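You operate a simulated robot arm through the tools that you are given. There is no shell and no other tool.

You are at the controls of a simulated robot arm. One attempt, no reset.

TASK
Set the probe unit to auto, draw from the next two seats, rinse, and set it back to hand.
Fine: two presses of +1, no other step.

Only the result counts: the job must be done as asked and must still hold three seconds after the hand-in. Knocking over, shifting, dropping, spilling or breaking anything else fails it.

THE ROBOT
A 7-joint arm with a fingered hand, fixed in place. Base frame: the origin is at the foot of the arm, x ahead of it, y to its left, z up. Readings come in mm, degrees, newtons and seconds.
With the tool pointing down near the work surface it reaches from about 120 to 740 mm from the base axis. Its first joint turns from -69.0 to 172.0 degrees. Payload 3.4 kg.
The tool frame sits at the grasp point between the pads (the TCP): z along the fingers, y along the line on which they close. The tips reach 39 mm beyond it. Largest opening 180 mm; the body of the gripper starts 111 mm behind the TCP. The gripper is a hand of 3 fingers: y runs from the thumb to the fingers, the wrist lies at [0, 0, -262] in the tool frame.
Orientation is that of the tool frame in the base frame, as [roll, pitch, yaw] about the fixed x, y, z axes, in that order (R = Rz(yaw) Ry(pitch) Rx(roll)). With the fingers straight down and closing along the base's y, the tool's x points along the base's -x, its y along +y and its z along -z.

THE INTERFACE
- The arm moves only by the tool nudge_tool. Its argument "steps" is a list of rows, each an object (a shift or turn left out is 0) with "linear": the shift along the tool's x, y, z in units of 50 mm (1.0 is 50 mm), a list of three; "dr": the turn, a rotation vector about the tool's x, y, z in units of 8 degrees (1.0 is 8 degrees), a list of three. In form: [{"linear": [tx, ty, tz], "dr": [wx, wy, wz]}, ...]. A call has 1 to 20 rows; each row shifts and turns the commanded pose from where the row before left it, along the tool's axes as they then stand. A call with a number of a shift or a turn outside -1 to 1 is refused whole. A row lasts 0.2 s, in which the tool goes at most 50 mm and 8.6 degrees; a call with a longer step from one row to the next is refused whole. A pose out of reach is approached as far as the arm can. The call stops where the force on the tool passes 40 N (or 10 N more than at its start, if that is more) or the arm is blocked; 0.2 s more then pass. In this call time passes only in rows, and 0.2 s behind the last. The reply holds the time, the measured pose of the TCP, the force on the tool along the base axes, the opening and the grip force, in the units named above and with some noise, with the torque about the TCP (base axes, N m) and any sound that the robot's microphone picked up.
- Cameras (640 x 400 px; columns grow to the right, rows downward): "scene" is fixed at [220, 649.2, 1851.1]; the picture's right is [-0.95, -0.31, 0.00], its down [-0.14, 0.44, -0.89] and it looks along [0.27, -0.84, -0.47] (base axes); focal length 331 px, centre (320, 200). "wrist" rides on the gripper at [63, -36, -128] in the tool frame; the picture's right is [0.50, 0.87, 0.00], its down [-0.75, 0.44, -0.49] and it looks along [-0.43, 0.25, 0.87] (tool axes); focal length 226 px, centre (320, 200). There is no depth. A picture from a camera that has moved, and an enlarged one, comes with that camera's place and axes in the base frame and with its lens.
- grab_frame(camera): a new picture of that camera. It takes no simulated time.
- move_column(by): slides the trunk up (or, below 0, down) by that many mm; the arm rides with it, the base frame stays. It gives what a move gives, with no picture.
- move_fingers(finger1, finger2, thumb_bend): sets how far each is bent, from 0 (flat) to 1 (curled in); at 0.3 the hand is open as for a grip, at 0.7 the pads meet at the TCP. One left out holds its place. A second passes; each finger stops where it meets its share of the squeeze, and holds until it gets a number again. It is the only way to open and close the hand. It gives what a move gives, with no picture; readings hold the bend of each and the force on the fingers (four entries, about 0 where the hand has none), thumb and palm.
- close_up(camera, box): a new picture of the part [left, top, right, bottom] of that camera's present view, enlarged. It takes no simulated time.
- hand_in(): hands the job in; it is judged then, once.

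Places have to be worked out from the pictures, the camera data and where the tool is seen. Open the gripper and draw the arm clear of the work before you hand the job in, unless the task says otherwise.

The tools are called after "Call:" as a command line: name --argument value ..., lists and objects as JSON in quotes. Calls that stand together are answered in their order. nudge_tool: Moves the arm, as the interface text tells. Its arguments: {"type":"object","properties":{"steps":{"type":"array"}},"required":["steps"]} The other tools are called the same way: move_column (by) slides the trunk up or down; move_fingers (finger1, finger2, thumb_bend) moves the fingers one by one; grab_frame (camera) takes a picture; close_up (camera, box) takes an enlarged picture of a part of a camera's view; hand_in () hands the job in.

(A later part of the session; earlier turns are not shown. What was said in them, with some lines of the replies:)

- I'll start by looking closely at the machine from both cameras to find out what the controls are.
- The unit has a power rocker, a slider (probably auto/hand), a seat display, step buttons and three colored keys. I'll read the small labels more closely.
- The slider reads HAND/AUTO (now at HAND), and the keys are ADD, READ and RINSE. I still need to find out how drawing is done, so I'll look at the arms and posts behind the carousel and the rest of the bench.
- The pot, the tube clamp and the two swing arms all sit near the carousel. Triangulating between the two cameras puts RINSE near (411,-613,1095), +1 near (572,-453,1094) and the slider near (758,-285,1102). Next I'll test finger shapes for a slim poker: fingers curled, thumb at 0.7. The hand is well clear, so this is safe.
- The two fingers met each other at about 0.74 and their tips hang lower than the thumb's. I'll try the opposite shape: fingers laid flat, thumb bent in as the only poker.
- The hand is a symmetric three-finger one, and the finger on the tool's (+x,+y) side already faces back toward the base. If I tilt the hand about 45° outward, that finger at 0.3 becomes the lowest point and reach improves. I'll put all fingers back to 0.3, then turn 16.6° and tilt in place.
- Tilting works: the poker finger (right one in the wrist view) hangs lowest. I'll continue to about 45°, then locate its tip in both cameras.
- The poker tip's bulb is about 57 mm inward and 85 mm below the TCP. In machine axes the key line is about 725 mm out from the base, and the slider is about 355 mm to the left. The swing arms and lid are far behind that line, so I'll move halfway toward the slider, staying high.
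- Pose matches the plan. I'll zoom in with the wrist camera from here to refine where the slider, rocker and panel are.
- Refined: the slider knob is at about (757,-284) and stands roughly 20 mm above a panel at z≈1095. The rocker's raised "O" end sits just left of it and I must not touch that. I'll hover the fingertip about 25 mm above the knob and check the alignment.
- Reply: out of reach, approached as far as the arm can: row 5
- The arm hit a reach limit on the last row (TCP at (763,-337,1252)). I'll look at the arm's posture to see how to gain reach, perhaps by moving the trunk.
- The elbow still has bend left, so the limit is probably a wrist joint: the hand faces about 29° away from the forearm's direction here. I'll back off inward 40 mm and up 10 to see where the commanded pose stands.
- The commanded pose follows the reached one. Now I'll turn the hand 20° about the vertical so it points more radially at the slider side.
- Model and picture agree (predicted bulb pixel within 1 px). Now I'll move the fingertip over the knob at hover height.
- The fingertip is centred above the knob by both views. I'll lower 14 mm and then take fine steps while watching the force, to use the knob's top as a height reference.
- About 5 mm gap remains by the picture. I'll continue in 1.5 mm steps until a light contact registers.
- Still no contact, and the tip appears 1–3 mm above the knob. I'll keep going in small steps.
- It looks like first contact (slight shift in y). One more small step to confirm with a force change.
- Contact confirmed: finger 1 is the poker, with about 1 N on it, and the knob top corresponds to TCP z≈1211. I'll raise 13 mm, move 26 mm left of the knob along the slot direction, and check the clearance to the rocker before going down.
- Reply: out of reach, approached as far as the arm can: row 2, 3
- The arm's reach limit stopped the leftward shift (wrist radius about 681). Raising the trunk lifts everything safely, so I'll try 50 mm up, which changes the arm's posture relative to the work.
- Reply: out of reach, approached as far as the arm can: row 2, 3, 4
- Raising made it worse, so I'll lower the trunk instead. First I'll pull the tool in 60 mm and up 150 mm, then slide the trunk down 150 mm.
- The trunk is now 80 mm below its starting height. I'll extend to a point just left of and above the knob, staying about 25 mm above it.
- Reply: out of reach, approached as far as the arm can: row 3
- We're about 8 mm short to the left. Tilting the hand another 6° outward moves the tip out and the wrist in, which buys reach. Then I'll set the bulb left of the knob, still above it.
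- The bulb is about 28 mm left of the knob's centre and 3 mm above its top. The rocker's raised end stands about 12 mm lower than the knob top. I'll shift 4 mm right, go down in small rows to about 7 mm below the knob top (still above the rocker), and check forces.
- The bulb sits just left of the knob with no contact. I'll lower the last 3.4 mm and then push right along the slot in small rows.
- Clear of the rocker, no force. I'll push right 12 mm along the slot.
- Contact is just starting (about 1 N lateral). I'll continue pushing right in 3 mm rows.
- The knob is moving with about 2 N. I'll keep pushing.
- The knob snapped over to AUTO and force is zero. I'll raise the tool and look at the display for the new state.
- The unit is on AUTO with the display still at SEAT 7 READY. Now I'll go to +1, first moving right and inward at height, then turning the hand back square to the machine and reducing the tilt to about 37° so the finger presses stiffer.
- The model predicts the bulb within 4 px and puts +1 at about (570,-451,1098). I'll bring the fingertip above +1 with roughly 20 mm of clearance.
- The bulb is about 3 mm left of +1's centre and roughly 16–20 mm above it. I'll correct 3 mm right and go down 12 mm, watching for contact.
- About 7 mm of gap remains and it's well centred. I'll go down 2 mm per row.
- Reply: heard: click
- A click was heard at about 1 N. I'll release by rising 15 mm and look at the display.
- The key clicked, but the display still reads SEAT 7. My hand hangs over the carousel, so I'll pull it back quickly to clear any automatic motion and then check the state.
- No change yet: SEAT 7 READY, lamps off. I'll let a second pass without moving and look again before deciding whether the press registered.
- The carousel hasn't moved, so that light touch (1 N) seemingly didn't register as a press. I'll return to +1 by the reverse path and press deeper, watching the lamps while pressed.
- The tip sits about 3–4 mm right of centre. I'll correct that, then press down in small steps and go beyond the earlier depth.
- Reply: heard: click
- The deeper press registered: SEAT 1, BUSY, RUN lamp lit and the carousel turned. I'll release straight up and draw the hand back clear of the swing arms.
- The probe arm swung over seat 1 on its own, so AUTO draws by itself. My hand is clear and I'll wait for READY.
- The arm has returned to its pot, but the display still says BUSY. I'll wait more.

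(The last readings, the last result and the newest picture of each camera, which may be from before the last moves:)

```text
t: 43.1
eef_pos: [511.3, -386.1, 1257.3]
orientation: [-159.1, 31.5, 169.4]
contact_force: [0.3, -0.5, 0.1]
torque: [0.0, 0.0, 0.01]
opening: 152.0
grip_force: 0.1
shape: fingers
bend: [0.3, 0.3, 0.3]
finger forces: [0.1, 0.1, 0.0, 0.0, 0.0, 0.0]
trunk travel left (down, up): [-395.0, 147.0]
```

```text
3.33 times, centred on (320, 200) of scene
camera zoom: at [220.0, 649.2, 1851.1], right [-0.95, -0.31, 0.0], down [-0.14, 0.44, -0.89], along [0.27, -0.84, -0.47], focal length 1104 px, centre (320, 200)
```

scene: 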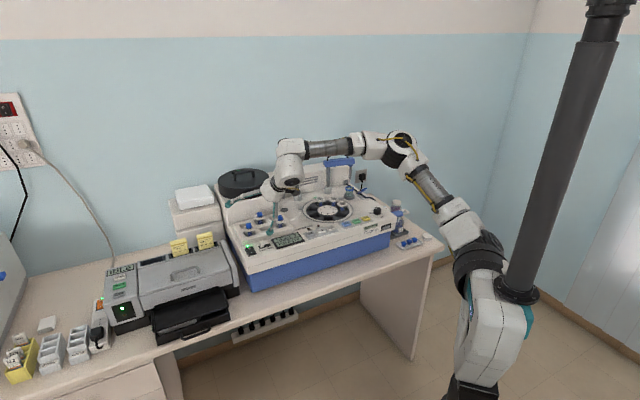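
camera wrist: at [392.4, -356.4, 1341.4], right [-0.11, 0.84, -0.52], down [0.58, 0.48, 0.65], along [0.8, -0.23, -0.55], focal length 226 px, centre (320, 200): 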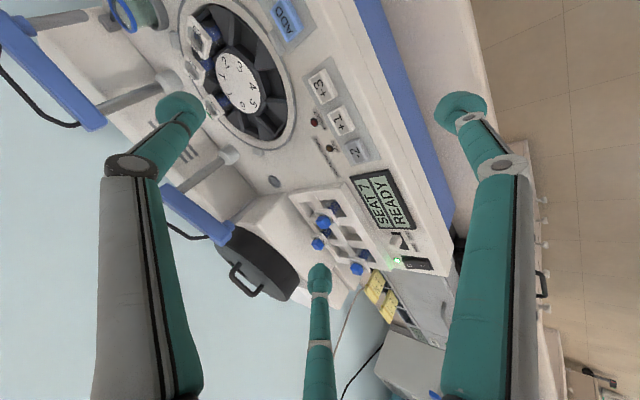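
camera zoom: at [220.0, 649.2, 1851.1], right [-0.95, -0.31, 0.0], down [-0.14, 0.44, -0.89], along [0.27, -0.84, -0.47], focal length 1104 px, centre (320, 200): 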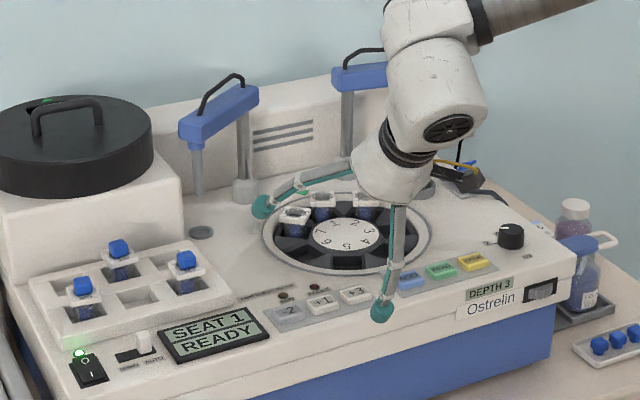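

SEAT 1 READY, so the first draw is done. I'll return over +1 by the exact reverse path for the second press.

Call:
nudge_tool --steps '[{"linear": [-0.364, -0.21, 0.69]}, {"linear": [-0.364, -0.21, 0.69]}, {"linear": [-0.364, -0.21, 0.69]}, {"linear": [-0.364, -0.21, 0.69]}]'

Call:
close_up --camera "scene" --box '[290, 205, 350, 250]'

```text
t: 44.1
eef_pos: [617.1, -498.0, 1195.1]
orientation: [-159.1, 31.4, 169.5]
contact_force: [1.0, -0.4, -0.4]
torque: [0.03, 0.02, 0.05]
opening: 151.6
grip_force: 0.0
shape: fingers
bend: [0.3, 0.3, 0.3]
finger forces: [0.0, 0.1, 0.0, 0.0, 0.0, 0.0]
trunk travel left (down, up): [-395.0, 147.0]
```

```text
8.89 times, centred on (320, 228) of scene
camera zoom: at [220.0, 649.2, 1851.1], right [-0.95, -0.31, 0.0], down [-0.14, 0.44, -0.89], along [0.27, -0.84, -0.47], focal length 2943 px, centre (320, -44)
```

zoom: 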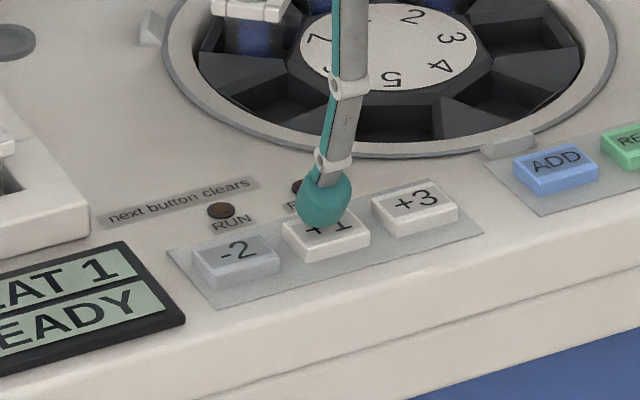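

Well centred over +1. I'll press to the same depth as before in one smooth call with a short hold.

Call:
nudge_tool --steps '[{"linear": [0.0208, 0.012, 0.032]}, {"linear": [0.0208, 0.012, 0.032]}, {"linear": [0.0208, 0.012, 0.032]}, {"linear": [0.0156, 0.009, 0.024]}, {"linear": [0.0156, 0.009, 0.024]}, {"linear": [0.0104, 0.006, 0.016]}, {"linear": [0, 0, 0]}]'

Call:
close_up --camera "scene" --box '[270, 180, 370, 255]'

```text
t: 45.7
eef_pos: [612.8, -494.5, 1187.5]
orientation: [-159.0, 31.5, 169.5]
contact_force: [-0.2, 0.9, 5.3]
torque: [0.26, 0.26, -0.01]
opening: 150.9
grip_force: 2.2
shape: fingers
bend: [0.31, 0.3, 0.3]
finger forces: [5.0, 0.0, 0.1, 0.0, 0.0, 0.0]
trunk travel left (down, up): [-395.0, 147.0]
heard: click
```

```text
5.33 times, centred on (320, 218) of scene
camera zoom: at [220.0, 649.2, 1851.1], right [-0.95, -0.31, 0.0], down [-0.14, 0.44, -0.89], along [0.27, -0.84, -0.47], focal length 1766 px, centre (320, 107)
```

zoom: 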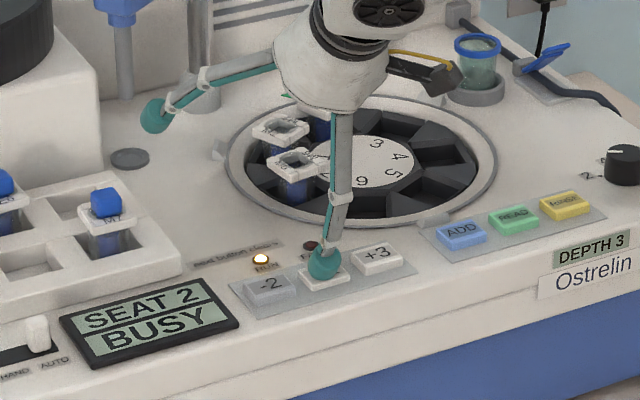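

SEAT 2 BUSY, so the second step registered. I'll release and draw back clear.

Call:
nudge_tool --steps '[{"linear": [-0.104, -0.06, -0.16]}, {"linear": [0.364, 0.21, -0.69]}, {"linear": [0.364, 0.21, -0.69]}, {"linear": [0.364, 0.21, -0.69]}, {"linear": [0.364, 0.21, -0.69]}]'

Call:
close_up --camera "scene" --box '[240, 140, 400, 260]'

```text
t: 46.9
eef_pos: [508.0, -386.1, 1256.4]
orientation: [-159.2, 31.5, 169.5]
contact_force: [-0.1, -0.4, 0.4]
torque: [0.02, 0.0, 0.06]
opening: 151.7
grip_force: 0.1
shape: fingers
bend: [0.3, 0.3, 0.3]
finger forces: [0.1, 0.0, 0.0, 0.0, 0.1, 0.0]
trunk travel left (down, up): [-395.0, 147.0]
```

```text
3.33 times, centred on (320, 200) of scene
camera zoom: at [220.0, 649.2, 1851.1], right [-0.95, -0.31, 0.0], down [-0.14, 0.44, -0.89], along [0.27, -0.84, -0.47], focal length 1104 px, centre (320, 200)
```

zoom: 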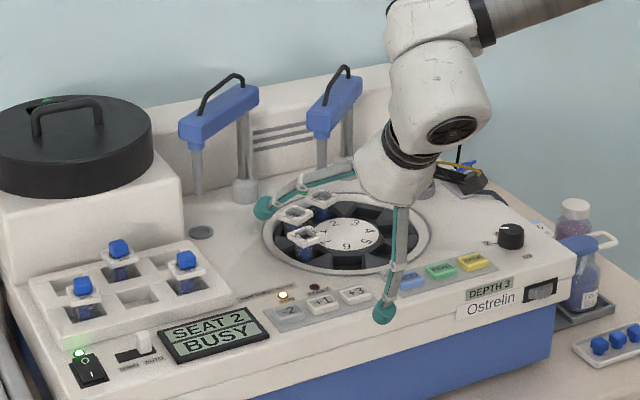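

The probe is drawing at seat 2. Meanwhile I'll slide the hand rightward, still pulled back in front of the machine, toward RINSE.

Call:
nudge_tool --steps '[{"linear": [0.3603, -0.6563, 0.012]}, {"linear": [0.3603, -0.6563, 0.012]}, {"linear": [0.3603, -0.6563, 0.012]}, {"linear": [0.3603, -0.6563, 0.012]}, {"linear": [0.3603, -0.6563, 0.012]}, {"linear": [0.3603, -0.6563, 0.012]}, {"linear": [0, 0, 0]}, {"linear": [0, 0, 0]}, {"linear": [0, 0, 0]}, {"linear": [0, 0, 0]}, {"linear": [0, 0, 0]}, {"linear": [0, 0, 0]}, {"linear": [0, 0, 0]}, {"linear": [0, 0, 0]}, {"linear": [0, 0, 0]}, {"linear": [0, 0, 0]}, {"linear": [0, 0, 0]}, {"linear": [0, 0, 0]}]'

Call:
close_up --camera "scene" --box '[240, 140, 400, 260]'

Call:
grab_frame --camera "wrist"

```text
t: 50.7
eef_pos: [350.4, -545.8, 1257.9]
orientation: [-159.1, 31.4, 169.5]
contact_force: [-0.3, 0.4, -1.1]
torque: [-0.02, 0.01, -0.01]
opening: 151.3
grip_force: 0.0
shape: fingers
bend: [0.3, 0.3, 0.3]
finger forces: [0.0, 0.0, 0.0, 0.0, 0.1, 0.0]
trunk travel left (down, up): [-395.0, 147.0]
```

```text
3.33 times, centred on (320, 200) of scene
camera zoom: at [220.0, 649.2, 1851.1], right [-0.95, -0.31, 0.0], down [-0.14, 0.44, -0.89], along [0.27, -0.84, -0.47], focal length 1104 px, centre (320, 200)
```

zoom: 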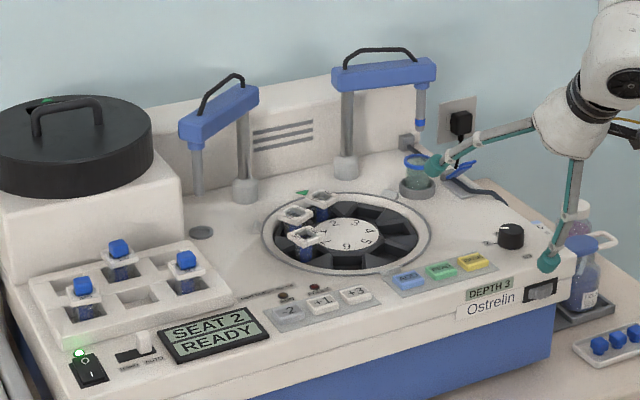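

```text
taken
camera wrist: at [231.9, -512.4, 1338.6], right [-0.11, 0.84, -0.52], down [0.58, 0.48, 0.65], along [0.81, -0.23, -0.55], focal length 226 px, centre (320, 200)
```

wrist: 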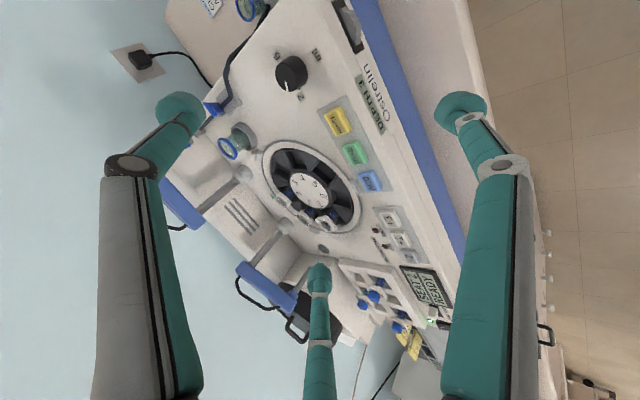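

SEAT 2 READY, so the second draw is done. RINSE triangulates to about (410,-610,1098), directly ahead of the fingertip. I'll advance to roughly 10 mm above it.

Call:
nudge_tool --steps '[{"linear": [-0.364, -0.21, 0.69]}, {"linear": [-0.364, -0.21, 0.69]}, {"linear": [-0.364, -0.21, 0.69]}, {"linear": [-0.306, -0.176, 0.57]}]'

Call:
close_up --camera "scene" --box '[330, 190, 400, 240]'

Call:
close_up --camera "wrist" --box '[380, 20, 540, 140]'

```text
t: 51.7
eef_pos: [451.8, -650.8, 1199.8]
orientation: [-159.1, 31.4, 169.5]
contact_force: [-0.6, -0.5, -0.2]
torque: [0.02, -0.01, -0.04]
opening: 151.6
grip_force: 0.1
shape: fingers
bend: [0.3, 0.3, 0.3]
finger forces: [0.0, 0.0, 0.0, 0.0, 0.1, 0.0]
trunk travel left (down, up): [-395.0, 147.0]
```

```text
8.00 times, centred on (365, 215) of scene
camera zoom: at [220.0, 649.2, 1851.1], right [-0.95, -0.31, 0.0], down [-0.14, 0.44, -0.89], along [0.27, -0.84, -0.47], focal length 2648 px, centre (-40, 80)
```

zoom: 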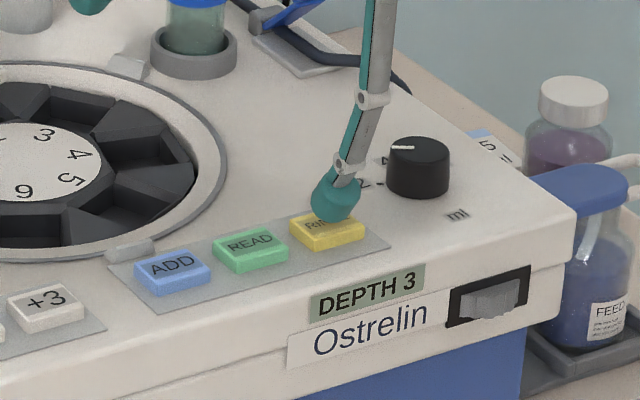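

```text
3.33 times, centred on (460, 80) of wrist
camera zoom: at [333.7, -616.7, 1280.2], right [-0.11, 0.84, -0.52], down [0.58, 0.48, 0.65], along [0.8, -0.23, -0.55], focal length 754 px, centre (-147, 600)
```

zoom: 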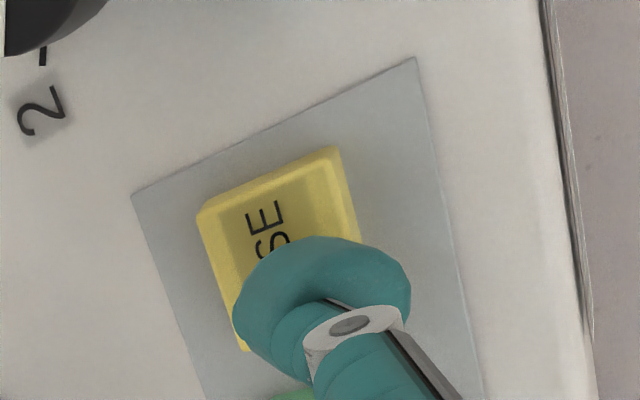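

Triangulation of both shows the bulb about 8 mm short of RINSE's centre (toward me) and about 13 mm above it. I'll shift it outward 7 mm and right 1.5 mm and recheck.

Call:
nudge_tool --steps '[{"linear": [-0.082, -0.082, 0.084]}]'

Call:
close_up --camera "scene" --box '[330, 190, 400, 240]'

Call:
close_up --camera "wrist" --box '[380, 20, 540, 140]'

```text
t: 52.1
eef_pos: [456.9, -656.0, 1201.0]
orientation: [-159.1, 31.4, 169.4]
contact_force: [0.2, -0.9, -0.4]
torque: [0.01, 0.02, 0.01]
opening: 151.7
grip_force: 0.1
shape: fingers
bend: [0.3, 0.3, 0.3]
finger forces: [0.0, 0.0, 0.0, 0.1, 0.0, 0.1]
trunk travel left (down, up): [-395.0, 147.0]
```

```text
8.00 times, centred on (365, 215) of scene
camera zoom: at [220.0, 649.2, 1851.1], right [-0.95, -0.31, 0.0], down [-0.14, 0.44, -0.89], along [0.27, -0.84, -0.47], focal length 2648 px, centre (-40, 80)
```

zoom: 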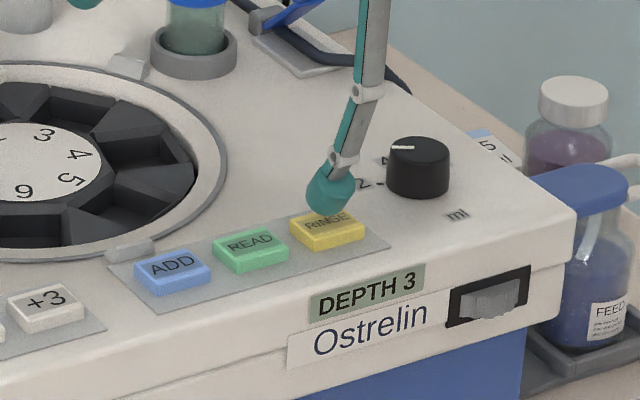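

```text
3.33 times, centred on (460, 80) of wrist
camera zoom: at [337.7, -622.2, 1280.7], right [-0.11, 0.84, -0.52], down [0.58, 0.48, 0.65], along [0.8, -0.23, -0.55], focal length 754 px, centre (-147, 600)
```

zoom: 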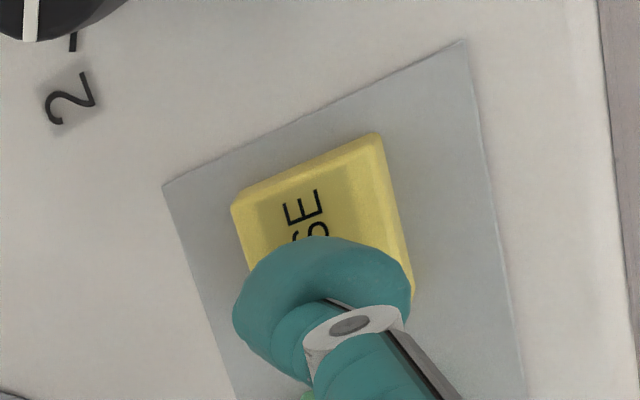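

Now it's well centred over RINSE. I'll descend 8 mm, then finer steps until the click and slightly beyond.

Call:
nudge_tool --steps '[{"linear": [0.0416, 0.024, 0.064]}, {"linear": [0.0416, 0.024, 0.064]}]'

Call:
nudge_tool --steps '[{"linear": [0.0208, 0.012, 0.032]}]'

Call:
close_up --camera "scene" --box '[330, 190, 400, 240]'

```text
t: 52.7
eef_pos: [454.3, -655.3, 1192.1]
orientation: [-159.1, 31.4, 169.6]
contact_force: [0.1, -0.4, 0.5]
torque: [-0.02, -0.02, -0.01]
opening: 151.5
grip_force: 0.1
shape: fingers
bend: [0.3, 0.3, 0.3]
finger forces: [0.0, 0.0, 0.0, 0.1, 0.0, 0.1]
trunk travel left (down, up): [-395.0, 147.0]
```

```text
t: 53.1
eef_pos: [454.5, -655.9, 1190.2]
orientation: [-159.1, 31.3, 169.5]
contact_force: [0.0, 0.1, 0.2]
torque: [0.01, 0.04, 0.03]
opening: 151.6
grip_force: 0.7
shape: fingers
bend: [0.3, 0.3, 0.3]
finger forces: [0.3, 0.0, 0.0, 0.0, 0.0, 0.0]
trunk travel left (down, up): [-395.0, 147.0]
```

```text
8.00 times, centred on (365, 215) of scene
camera zoom: at [220.0, 649.2, 1851.1], right [-0.95, -0.31, 0.0], down [-0.14, 0.44, -0.89], along [0.27, -0.84, -0.47], focal length 2648 px, centre (-40, 80)
```

zoom: 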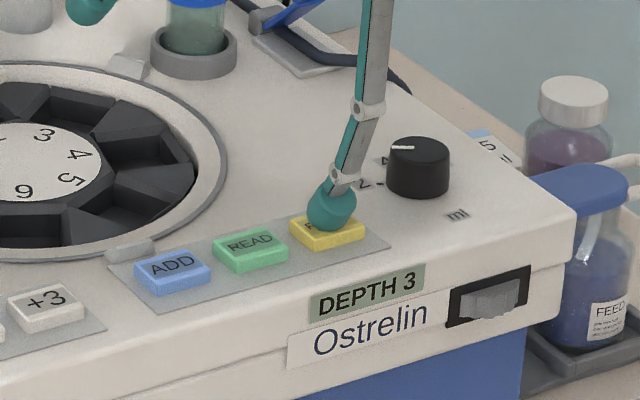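

First touch on RINSE (0.3 N). I'll press about 4 mm more with a short hold.

Call:
nudge_tool --steps '[{"linear": [0.0156, 0.009, 0.024]}, {"linear": [0.0156, 0.009, 0.024]}, {"linear": [0.0104, 0.006, 0.016]}, {"linear": [0, 0, 0]}]'

Call:
close_up --camera "scene" --box '[240, 140, 400, 260]'

```text
t: 54.1
eef_pos: [452.8, -656.8, 1188.2]
orientation: [-159.1, 31.5, 169.4]
contact_force: [-1.0, 0.7, 6.6]
torque: [0.38, 0.28, -0.04]
opening: 150.9
grip_force: 2.6
shape: fingers
bend: [0.31, 0.3, 0.3]
finger forces: [6.2, 0.0, 0.0, 0.0, 0.1, 0.0]
trunk travel left (down, up): [-395.0, 147.0]
heard: click
```

```text
3.33 times, centred on (320, 200) of scene
camera zoom: at [220.0, 649.2, 1851.1], right [-0.95, -0.31, 0.0], down [-0.14, 0.44, -0.89], along [0.27, -0.84, -0.47], focal length 1104 px, centre (320, 200)
```

zoom: 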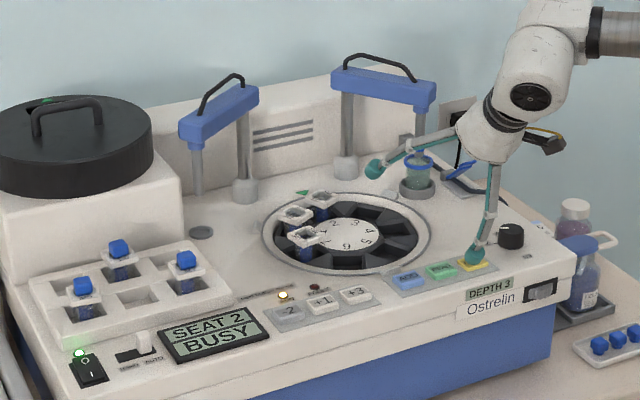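

RINSE registered: BUSY, and the probe is dipping into the pot. I'll release and draw back.

Call:
nudge_tool --steps '[{"linear": [-0.104, -0.06, -0.16]}, {"linear": [0.364, 0.21, -0.69]}, {"linear": [0.364, 0.21, -0.69]}, {"linear": [0.364, 0.21, -0.69]}, {"linear": [0.364, 0.21, -0.69]}, {"linear": [0, 0, 0]}, {"linear": [0, 0, 0]}, {"linear": [0, 0, 0]}, {"linear": [0, 0, 0]}, {"linear": [0, 0, 0]}]'

Call:
close_up --camera "scene" --box '[240, 140, 400, 260]'

```text
t: 56.3
eef_pos: [349.8, -547.5, 1255.6]
orientation: [-159.2, 31.4, 169.5]
contact_force: [0.8, -0.4, 0.4]
torque: [0.0, 0.01, -0.04]
opening: 151.8
grip_force: 0.1
shape: fingers
bend: [0.3, 0.3, 0.3]
finger forces: [0.1, 0.0, 0.0, 0.1, 0.0, 0.1]
trunk travel left (down, up): [-395.0, 147.0]
```

```text
3.33 times, centred on (320, 200) of scene
camera zoom: at [220.0, 649.2, 1851.1], right [-0.95, -0.31, 0.0], down [-0.14, 0.44, -0.89], along [0.27, -0.84, -0.47], focal length 1104 px, centre (320, 200)
```

zoom: 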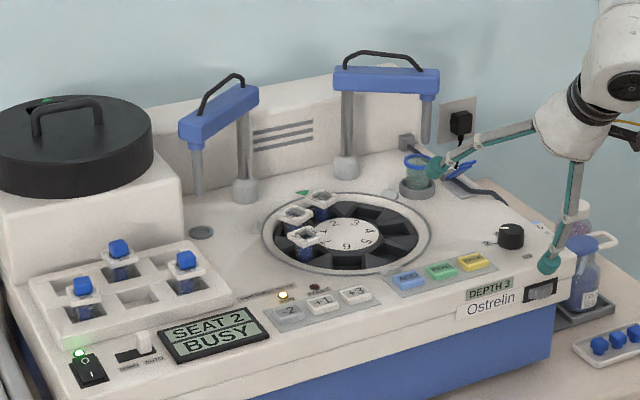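

The arm is back up with a clean tube but still BUSY. Meanwhile I'll travel left in front of the machine and turn the hand back to the slider posture (20° yaw, about 51° tilt).

Call:
nudge_tool --steps '[{"linear": [-0.4432, 0.6956, -0.048]}, {"linear": [-0.4432, 0.6956, -0.048]}, {"linear": [-0.4432, 0.6956, -0.048]}, {"linear": [-0.4432, 0.6956, -0.048]}, {"linear": [-0.4432, 0.6956, -0.048]}, {"linear": [-0.4432, 0.6956, -0.048]}, {"linear": [-0.4432, 0.6956, -0.048]}, {"linear": [-0.4432, 0.6956, -0.048]}, {"linear": [-0.4432, 0.6956, -0.048]}, {"linear": [-0.4432, 0.6956, -0.048]}, {"dr": [-0.433, -0.25, -0.666]}, {"dr": [-0.433, -0.25, -0.666]}, {"dr": [-0.433, -0.25, -0.666]}, {"dr": [0.43, -0.745, 0]}, {"dr": [0.43, -0.745, 0]}]'

Call:
close_up --camera "scene" --box '[240, 140, 400, 260]'

Call:
grab_frame --camera "wrist"

```text
t: 59.5
eef_pos: [651.7, -259.7, 1284.7]
orientation: [-148.1, 42.0, -163.6]
contact_force: [0.5, -0.5, -0.4]
torque: [-0.03, -0.01, 0.02]
opening: 151.5
grip_force: 0.1
shape: fingers
bend: [0.3, 0.3, 0.3]
finger forces: [0.0, 0.0, 0.0, 0.0, 0.0, 0.1]
trunk travel left (down, up): [-395.0, 147.0]
```

```text
3.33 times, centred on (320, 200) of scene
camera zoom: at [220.0, 649.2, 1851.1], right [-0.95, -0.31, 0.0], down [-0.14, 0.44, -0.89], along [0.27, -0.84, -0.47], focal length 1104 px, centre (320, 200)
```

zoom: 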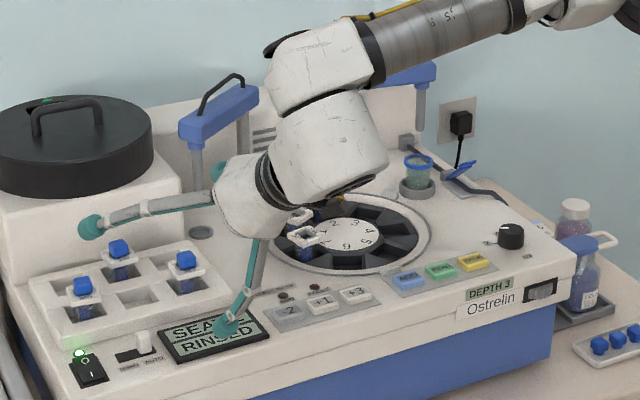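

```text
taken
camera wrist: at [513.4, -260.6, 1337.6], right [-0.27, 0.69, -0.68], down [0.24, 0.73, 0.64], along [0.93, 0.01, -0.36], focal length 226 px, centre (320, 200)
```

wrist: 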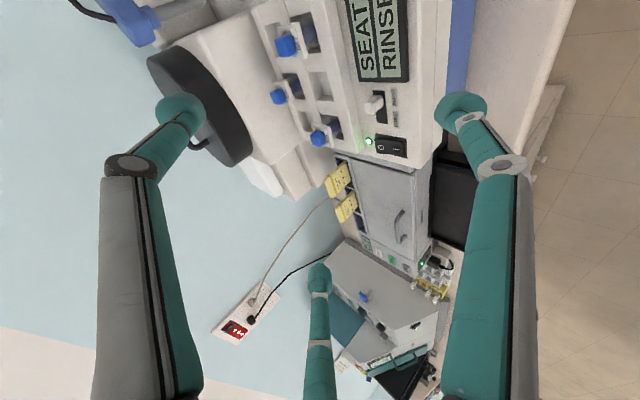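

The display shows SEAT 2 / RINSED. Now back to the slider: I'll bring the fingertip to the display side of the knob (knob now near R=-333), hovering above it.

Call:
nudge_tool --steps '[{"linear": [-0.1495, -0.1955, 0.6695]}, {"linear": [-0.1495, -0.1955, 0.6695]}, {"linear": [-0.1495, -0.1955, 0.6695]}, {"linear": [-0.1495, -0.1955, 0.6695]}]'

Call:
close_up --camera "scene" --box '[245, 215, 295, 255]'

Call:
close_up --camera "wrist" --box '[380, 40, 540, 160]'

```text
t: 60.5
eef_pos: [762.1, -339.7, 1232.2]
orientation: [-148.2, 41.8, -164.0]
contact_force: [0.2, 0.7, 0.2]
torque: [0.02, 0.05, 0.0]
opening: 151.8
grip_force: 0.1
shape: fingers
bend: [0.3, 0.3, 0.3]
finger forces: [0.0, 0.0, 0.0, 0.0, 0.1, 0.1]
trunk travel left (down, up): [-395.0, 147.0]
```

```text
10.00 times, centred on (270, 235) of scene
camera zoom: at [220.0, 649.2, 1851.1], right [-0.95, -0.31, 0.0], down [-0.14, 0.44, -0.89], along [0.27, -0.84, -0.47], focal length 3311 px, centre (820, -150)
```

zoom: 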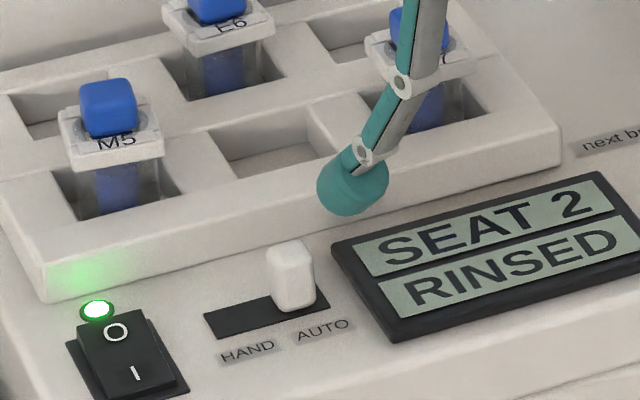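

```text
3.33 times, centred on (460, 100) of wrist
camera zoom: at [624.7, -340.4, 1285.0], right [-0.27, 0.69, -0.67], down [0.24, 0.72, 0.64], along [0.93, 0.01, -0.36], focal length 754 px, centre (-147, 533)
```

zoom: 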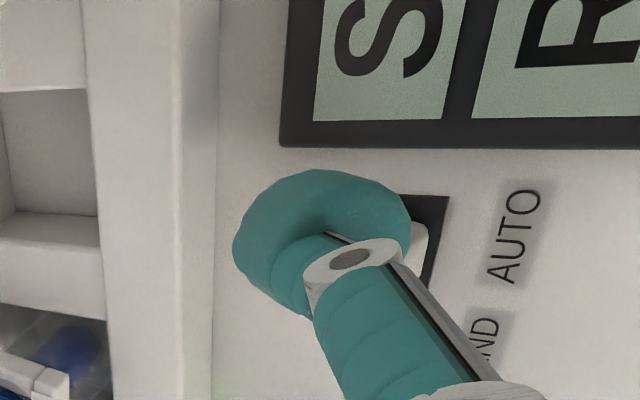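

The bulb is about 28 mm right of the knob (≈6 mm gap) and above it. I'll lower 20 mm in small rows, watching for contact with the display frame.

Call:
nudge_tool --steps '[{"linear": [0.067, 0.0387, 0.0633]}, {"linear": [0.067, 0.0387, 0.0633]}, {"linear": [0.067, 0.0387, 0.0633]}, {"linear": [0.067, 0.0387, 0.0633]}]'

Call:
close_up --camera "scene" --box '[245, 215, 295, 255]'

Call:
close_up --camera "wrist" --box '[380, 40, 540, 160]'

```text
t: 61.5
eef_pos: [760.7, -337.8, 1213.6]
orientation: [-148.4, 41.9, -163.9]
contact_force: [0.4, 0.1, 0.2]
torque: [0.0, 0.01, -0.02]
opening: 151.8
grip_force: 0.1
shape: fingers
bend: [0.3, 0.3, 0.3]
finger forces: [0.1, 0.0, 0.0, 0.0, 0.0, 0.1]
trunk travel left (down, up): [-395.0, 147.0]
```

```text
10.00 times, centred on (270, 235) of scene
camera zoom: at [220.0, 649.2, 1851.1], right [-0.95, -0.31, 0.0], down [-0.14, 0.44, -0.89], along [0.27, -0.84, -0.47], focal length 3311 px, centre (820, -150)
```

zoom: 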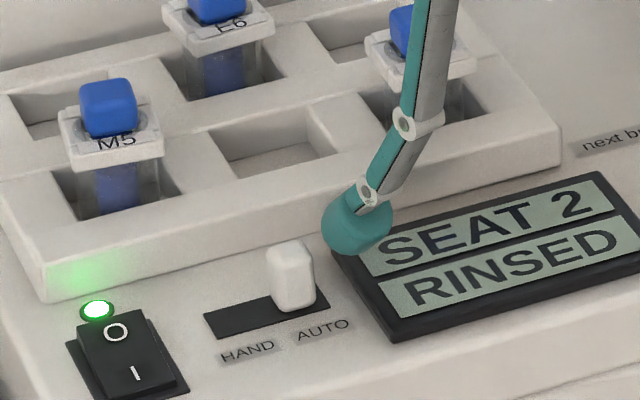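

```text
3.33 times, centred on (460, 100) of wrist
camera zoom: at [623.9, -340.1, 1267.1], right [-0.27, 0.69, -0.67], down [0.24, 0.72, 0.64], along [0.93, 0.01, -0.36], focal length 754 px, centre (-147, 533)
```

zoom: 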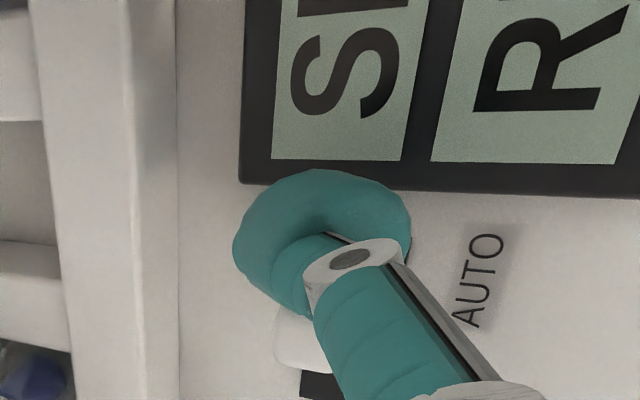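

Now about 3 mm below knob-top level, no contact. I'll lower 5 mm more, then push left along the slot 12 mm.

Call:
nudge_tool --steps '[{"linear": [0.0335, 0.0194, 0.0317]}, {"linear": [0.0335, 0.0194, 0.0317]}]'

Call:
nudge_tool --steps '[{"linear": [-0.0394, 0.0424, 0.0158]}, {"linear": [-0.0394, 0.0424, 0.0158]}, {"linear": [-0.0394, 0.0424, 0.0158]}, {"linear": [-0.0394, 0.0424, 0.0158]}]'

Call:
close_up --camera "scene" --box '[245, 215, 295, 255]'

```text
t: 62.1
eef_pos: [761.7, -338.1, 1208.9]
orientation: [-148.2, 42.0, -163.9]
contact_force: [0.9, -0.5, 0.4]
torque: [-0.01, 0.01, -0.01]
opening: 151.5
grip_force: 0.0
shape: fingers
bend: [0.3, 0.3, 0.3]
finger forces: [0.1, 0.0, 0.0, 0.0, 0.1, 0.1]
trunk travel left (down, up): [-395.0, 147.0]
```

```text
t: 63.1
eef_pos: [769.4, -330.3, 1209.9]
orientation: [-148.2, 42.0, -164.0]
contact_force: [-1.1, -0.4, -0.3]
torque: [-0.02, -0.01, 0.05]
opening: 151.8
grip_force: 0.1
shape: fingers
bend: [0.3, 0.3, 0.3]
finger forces: [0.2, 0.0, 0.0, 0.0, 0.1, 0.0]
trunk travel left (down, up): [-395.0, 147.0]
```

```text
10.00 times, centred on (270, 235) of scene
camera zoom: at [220.0, 649.2, 1851.1], right [-0.95, -0.31, 0.0], down [-0.14, 0.44, -0.89], along [0.27, -0.84, -0.47], focal length 3311 px, centre (820, -150)
```

zoom: 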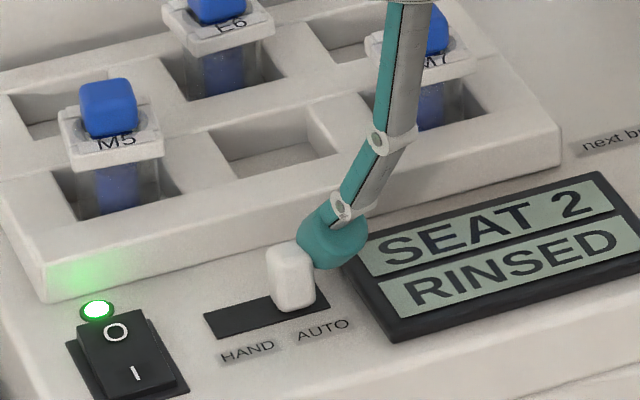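

The bulb is now touching the knob's right side. I'll keep pushing left.

Call:
nudge_tool --steps '[{"linear": [-0.0394, 0.0424, 0.0158]}, {"linear": [-0.0394, 0.0424, 0.0158]}, {"linear": [-0.0394, 0.0424, 0.0158]}]'

Call:
close_up --camera "scene" --box '[245, 215, 295, 255]'

```text
t: 63.9
eef_pos: [776.3, -322.5, 1209.8]
orientation: [-148.4, 42.0, -163.9]
contact_force: [-0.4, -0.1, 0.0]
torque: [-0.05, 0.03, 0.02]
opening: 151.4
grip_force: 0.3
shape: fingers
bend: [0.3, 0.3, 0.3]
finger forces: [0.5, 0.0, 0.1, 0.1, 0.0, 0.0]
trunk travel left (down, up): [-395.0, 147.0]
```

```text
10.00 times, centred on (270, 235) of scene
camera zoom: at [220.0, 649.2, 1851.1], right [-0.95, -0.31, 0.0], down [-0.14, 0.44, -0.89], along [0.27, -0.84, -0.47], focal length 3311 px, centre (820, -150)
```

zoom: 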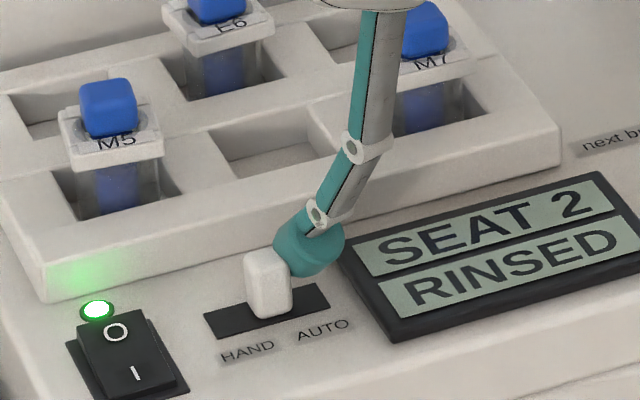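

The knob is about halfway. I'll continue 9 mm.

Call:
nudge_tool --steps '[{"linear": [-0.0394, 0.0424, 0.0158]}, {"linear": [-0.0394, 0.0424, 0.0158]}, {"linear": [-0.0394, 0.0424, 0.0158]}]'

Call:
close_up --camera "scene" --box '[245, 215, 295, 255]'

```text
t: 64.7
eef_pos: [783.3, -319.7, 1209.5]
orientation: [-148.3, 42.0, -163.9]
contact_force: [0.1, -0.2, 0.4]
torque: [-0.01, -0.01, 0.0]
opening: 151.6
grip_force: 0.0
shape: fingers
bend: [0.3, 0.3, 0.3]
finger forces: [0.1, 0.1, 0.0, 0.0, 0.0, 0.1]
trunk travel left (down, up): [-395.0, 147.0]
```

```text
10.00 times, centred on (270, 235) of scene
camera zoom: at [220.0, 649.2, 1851.1], right [-0.95, -0.31, 0.0], down [-0.14, 0.44, -0.89], along [0.27, -0.84, -0.47], focal length 3311 px, centre (820, -150)
```

zoom: 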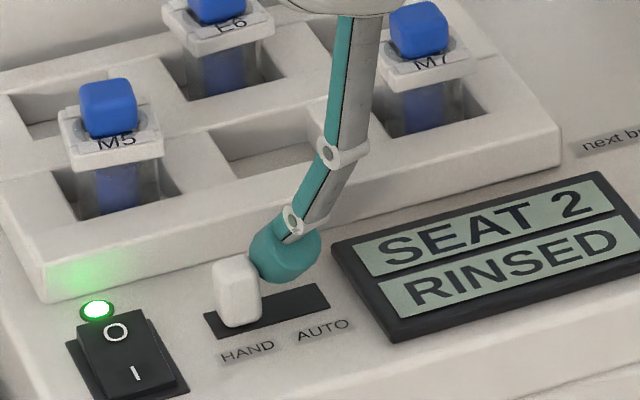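

The knob is fully back at HAND and no force remains. I'll ease off to the right, lift straight up, and draw the arm back clear.

Call:
nudge_tool --steps '[{"linear": [0.0526, -0.0565, -0.0211]}, {"linear": [-0.268, -0.155, -0.2534]}, {"linear": [-0.268, -0.155, -0.2534]}, {"linear": [0.058, 0.3285, -0.7355]}, {"linear": [0.058, 0.3285, -0.7355]}, {"linear": [0.058, 0.3285, -0.7355]}, {"linear": [0.058, 0.3285, -0.7355]}]'

Call:
close_up --camera "scene" --box '[240, 140, 400, 260]'

Call:
grab_frame --camera "scene"

```text
t: 66.3
eef_pos: [673.7, -210.1, 1312.0]
orientation: [-148.1, 42.1, -163.8]
contact_force: [-0.7, 0.2, 0.0]
torque: [0.01, -0.04, -0.01]
opening: 151.7
grip_force: 0.0
shape: fingers
bend: [0.3, 0.3, 0.3]
finger forces: [0.1, 0.0, 0.1, 0.1, 0.0, 0.0]
trunk travel left (down, up): [-395.0, 147.0]
```

```text
3.33 times, centred on (320, 200) of scene
camera zoom: at [220.0, 649.2, 1851.1], right [-0.95, -0.31, 0.0], down [-0.14, 0.44, -0.89], along [0.27, -0.84, -0.47], focal length 1104 px, centre (320, 200)
```

zoom: 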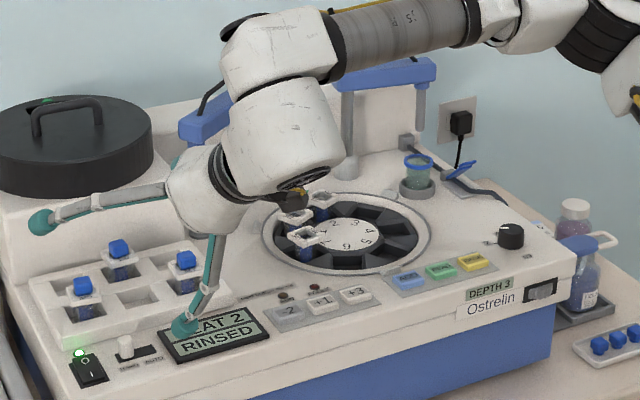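

```text
taken
```

scene: 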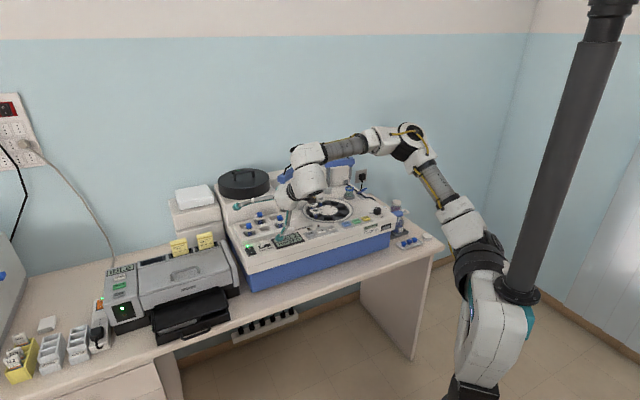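

Slider at HAND, display SEAT 2 / RINSED. I'll draw the arm further back, well clear of the bench equipment, and do a final check.

Call:
nudge_tool --steps '[{"linear": [0.058, 0.3285, -0.7355]}, {"linear": [0.058, 0.3285, -0.7355]}, {"linear": [0.058, 0.3285, -0.7355]}, {"linear": [0.058, 0.3285, -0.7355]}, {"linear": [0, 0, 0]}, {"linear": [0, 0, 0]}, {"linear": [0, 0, 0]}]'

Call:
close_up --camera "scene" --box '[230, 140, 400, 265]'

Call:
close_up --camera "scene" --box '[240, 215, 300, 260]'

Call:
grab_frame --camera "scene"

```text
t: 67.9
eef_pos: [569.3, -133.6, 1363.0]
orientation: [-148.2, 41.9, -163.9]
contact_force: [-0.6, 0.0, -0.2]
torque: [-0.03, 0.02, -0.03]
opening: 151.7
grip_force: 0.2
shape: fingers
bend: [0.3, 0.3, 0.3]
finger forces: [0.0, 0.0, 0.1, 0.1, 0.0, 0.1]
out of reach, approached as far as the arm can: row 3, 4
trunk travel left (down, up): [-395.0, 147.0]
```

```text
3.20 times, centred on (315, 202) of scene
camera zoom: at [220.0, 649.2, 1851.1], right [-0.95, -0.31, 0.0], down [-0.14, 0.44, -0.89], along [0.27, -0.84, -0.47], focal length 1059 px, centre (336, 192)
```

zoom: 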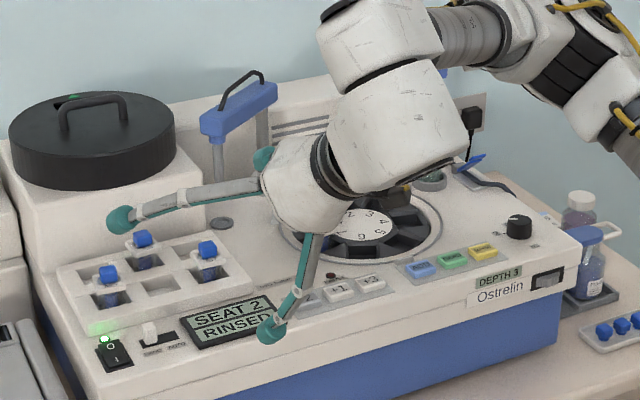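

```text
8.89 times, centred on (270, 238) of scene
camera zoom: at [220.0, 649.2, 1851.1], right [-0.95, -0.31, 0.0], down [-0.14, 0.44, -0.89], along [0.27, -0.84, -0.47], focal length 2943 px, centre (764, -133)
```

zoom: 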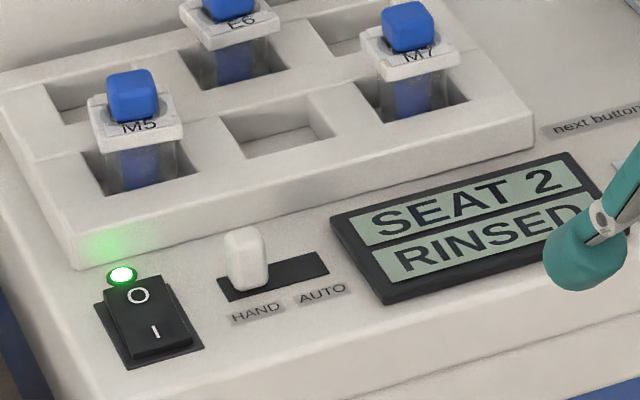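

```text
taken
```

scene: 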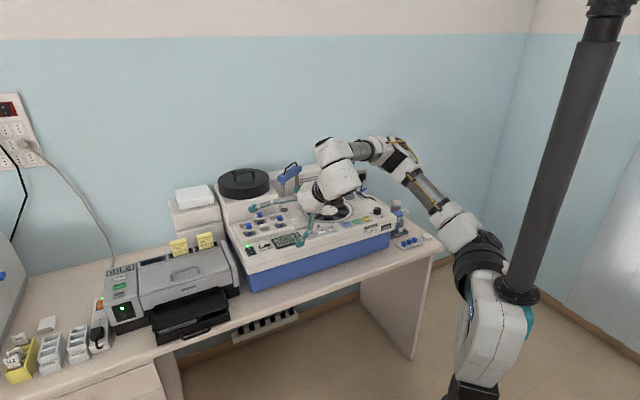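

Everything checks out: slider at HAND, display SEAT 2 / RINSED, power still on, nothing disturbed. The hand is open and well clear in front of the machine, so I'm handing in.

Call:
hand_in

```text
The job is handed in.
```

I set the probe unit to AUTO, drew from seats 1 and 2, rinsed, and set it back to HAND. The job is handed in.

- **Draws:** the carousel stepped 7 → 1 → 2. After each step the probe arm swung over the seat by itself and the display returned to READY.
- **+1 presses:** two registered. My first touch on +1 was too light; it clicked, but the seat and display did not change, so I pressed again more firmly. No other step key was touched.
- **Rinse:** one press of RINSE. The probe dipped in its pot and came back up, and the display reads SEAT 2 / RINSED.
- **End state:** the slider is at HAND, the power is still on, and I saw nothing else moved or knocked. The hand is open and the arm is drawn back in front of the machine.

The trunk is 80 mm lower than where it started. I lowered it to reach the slider and did not raise it again.
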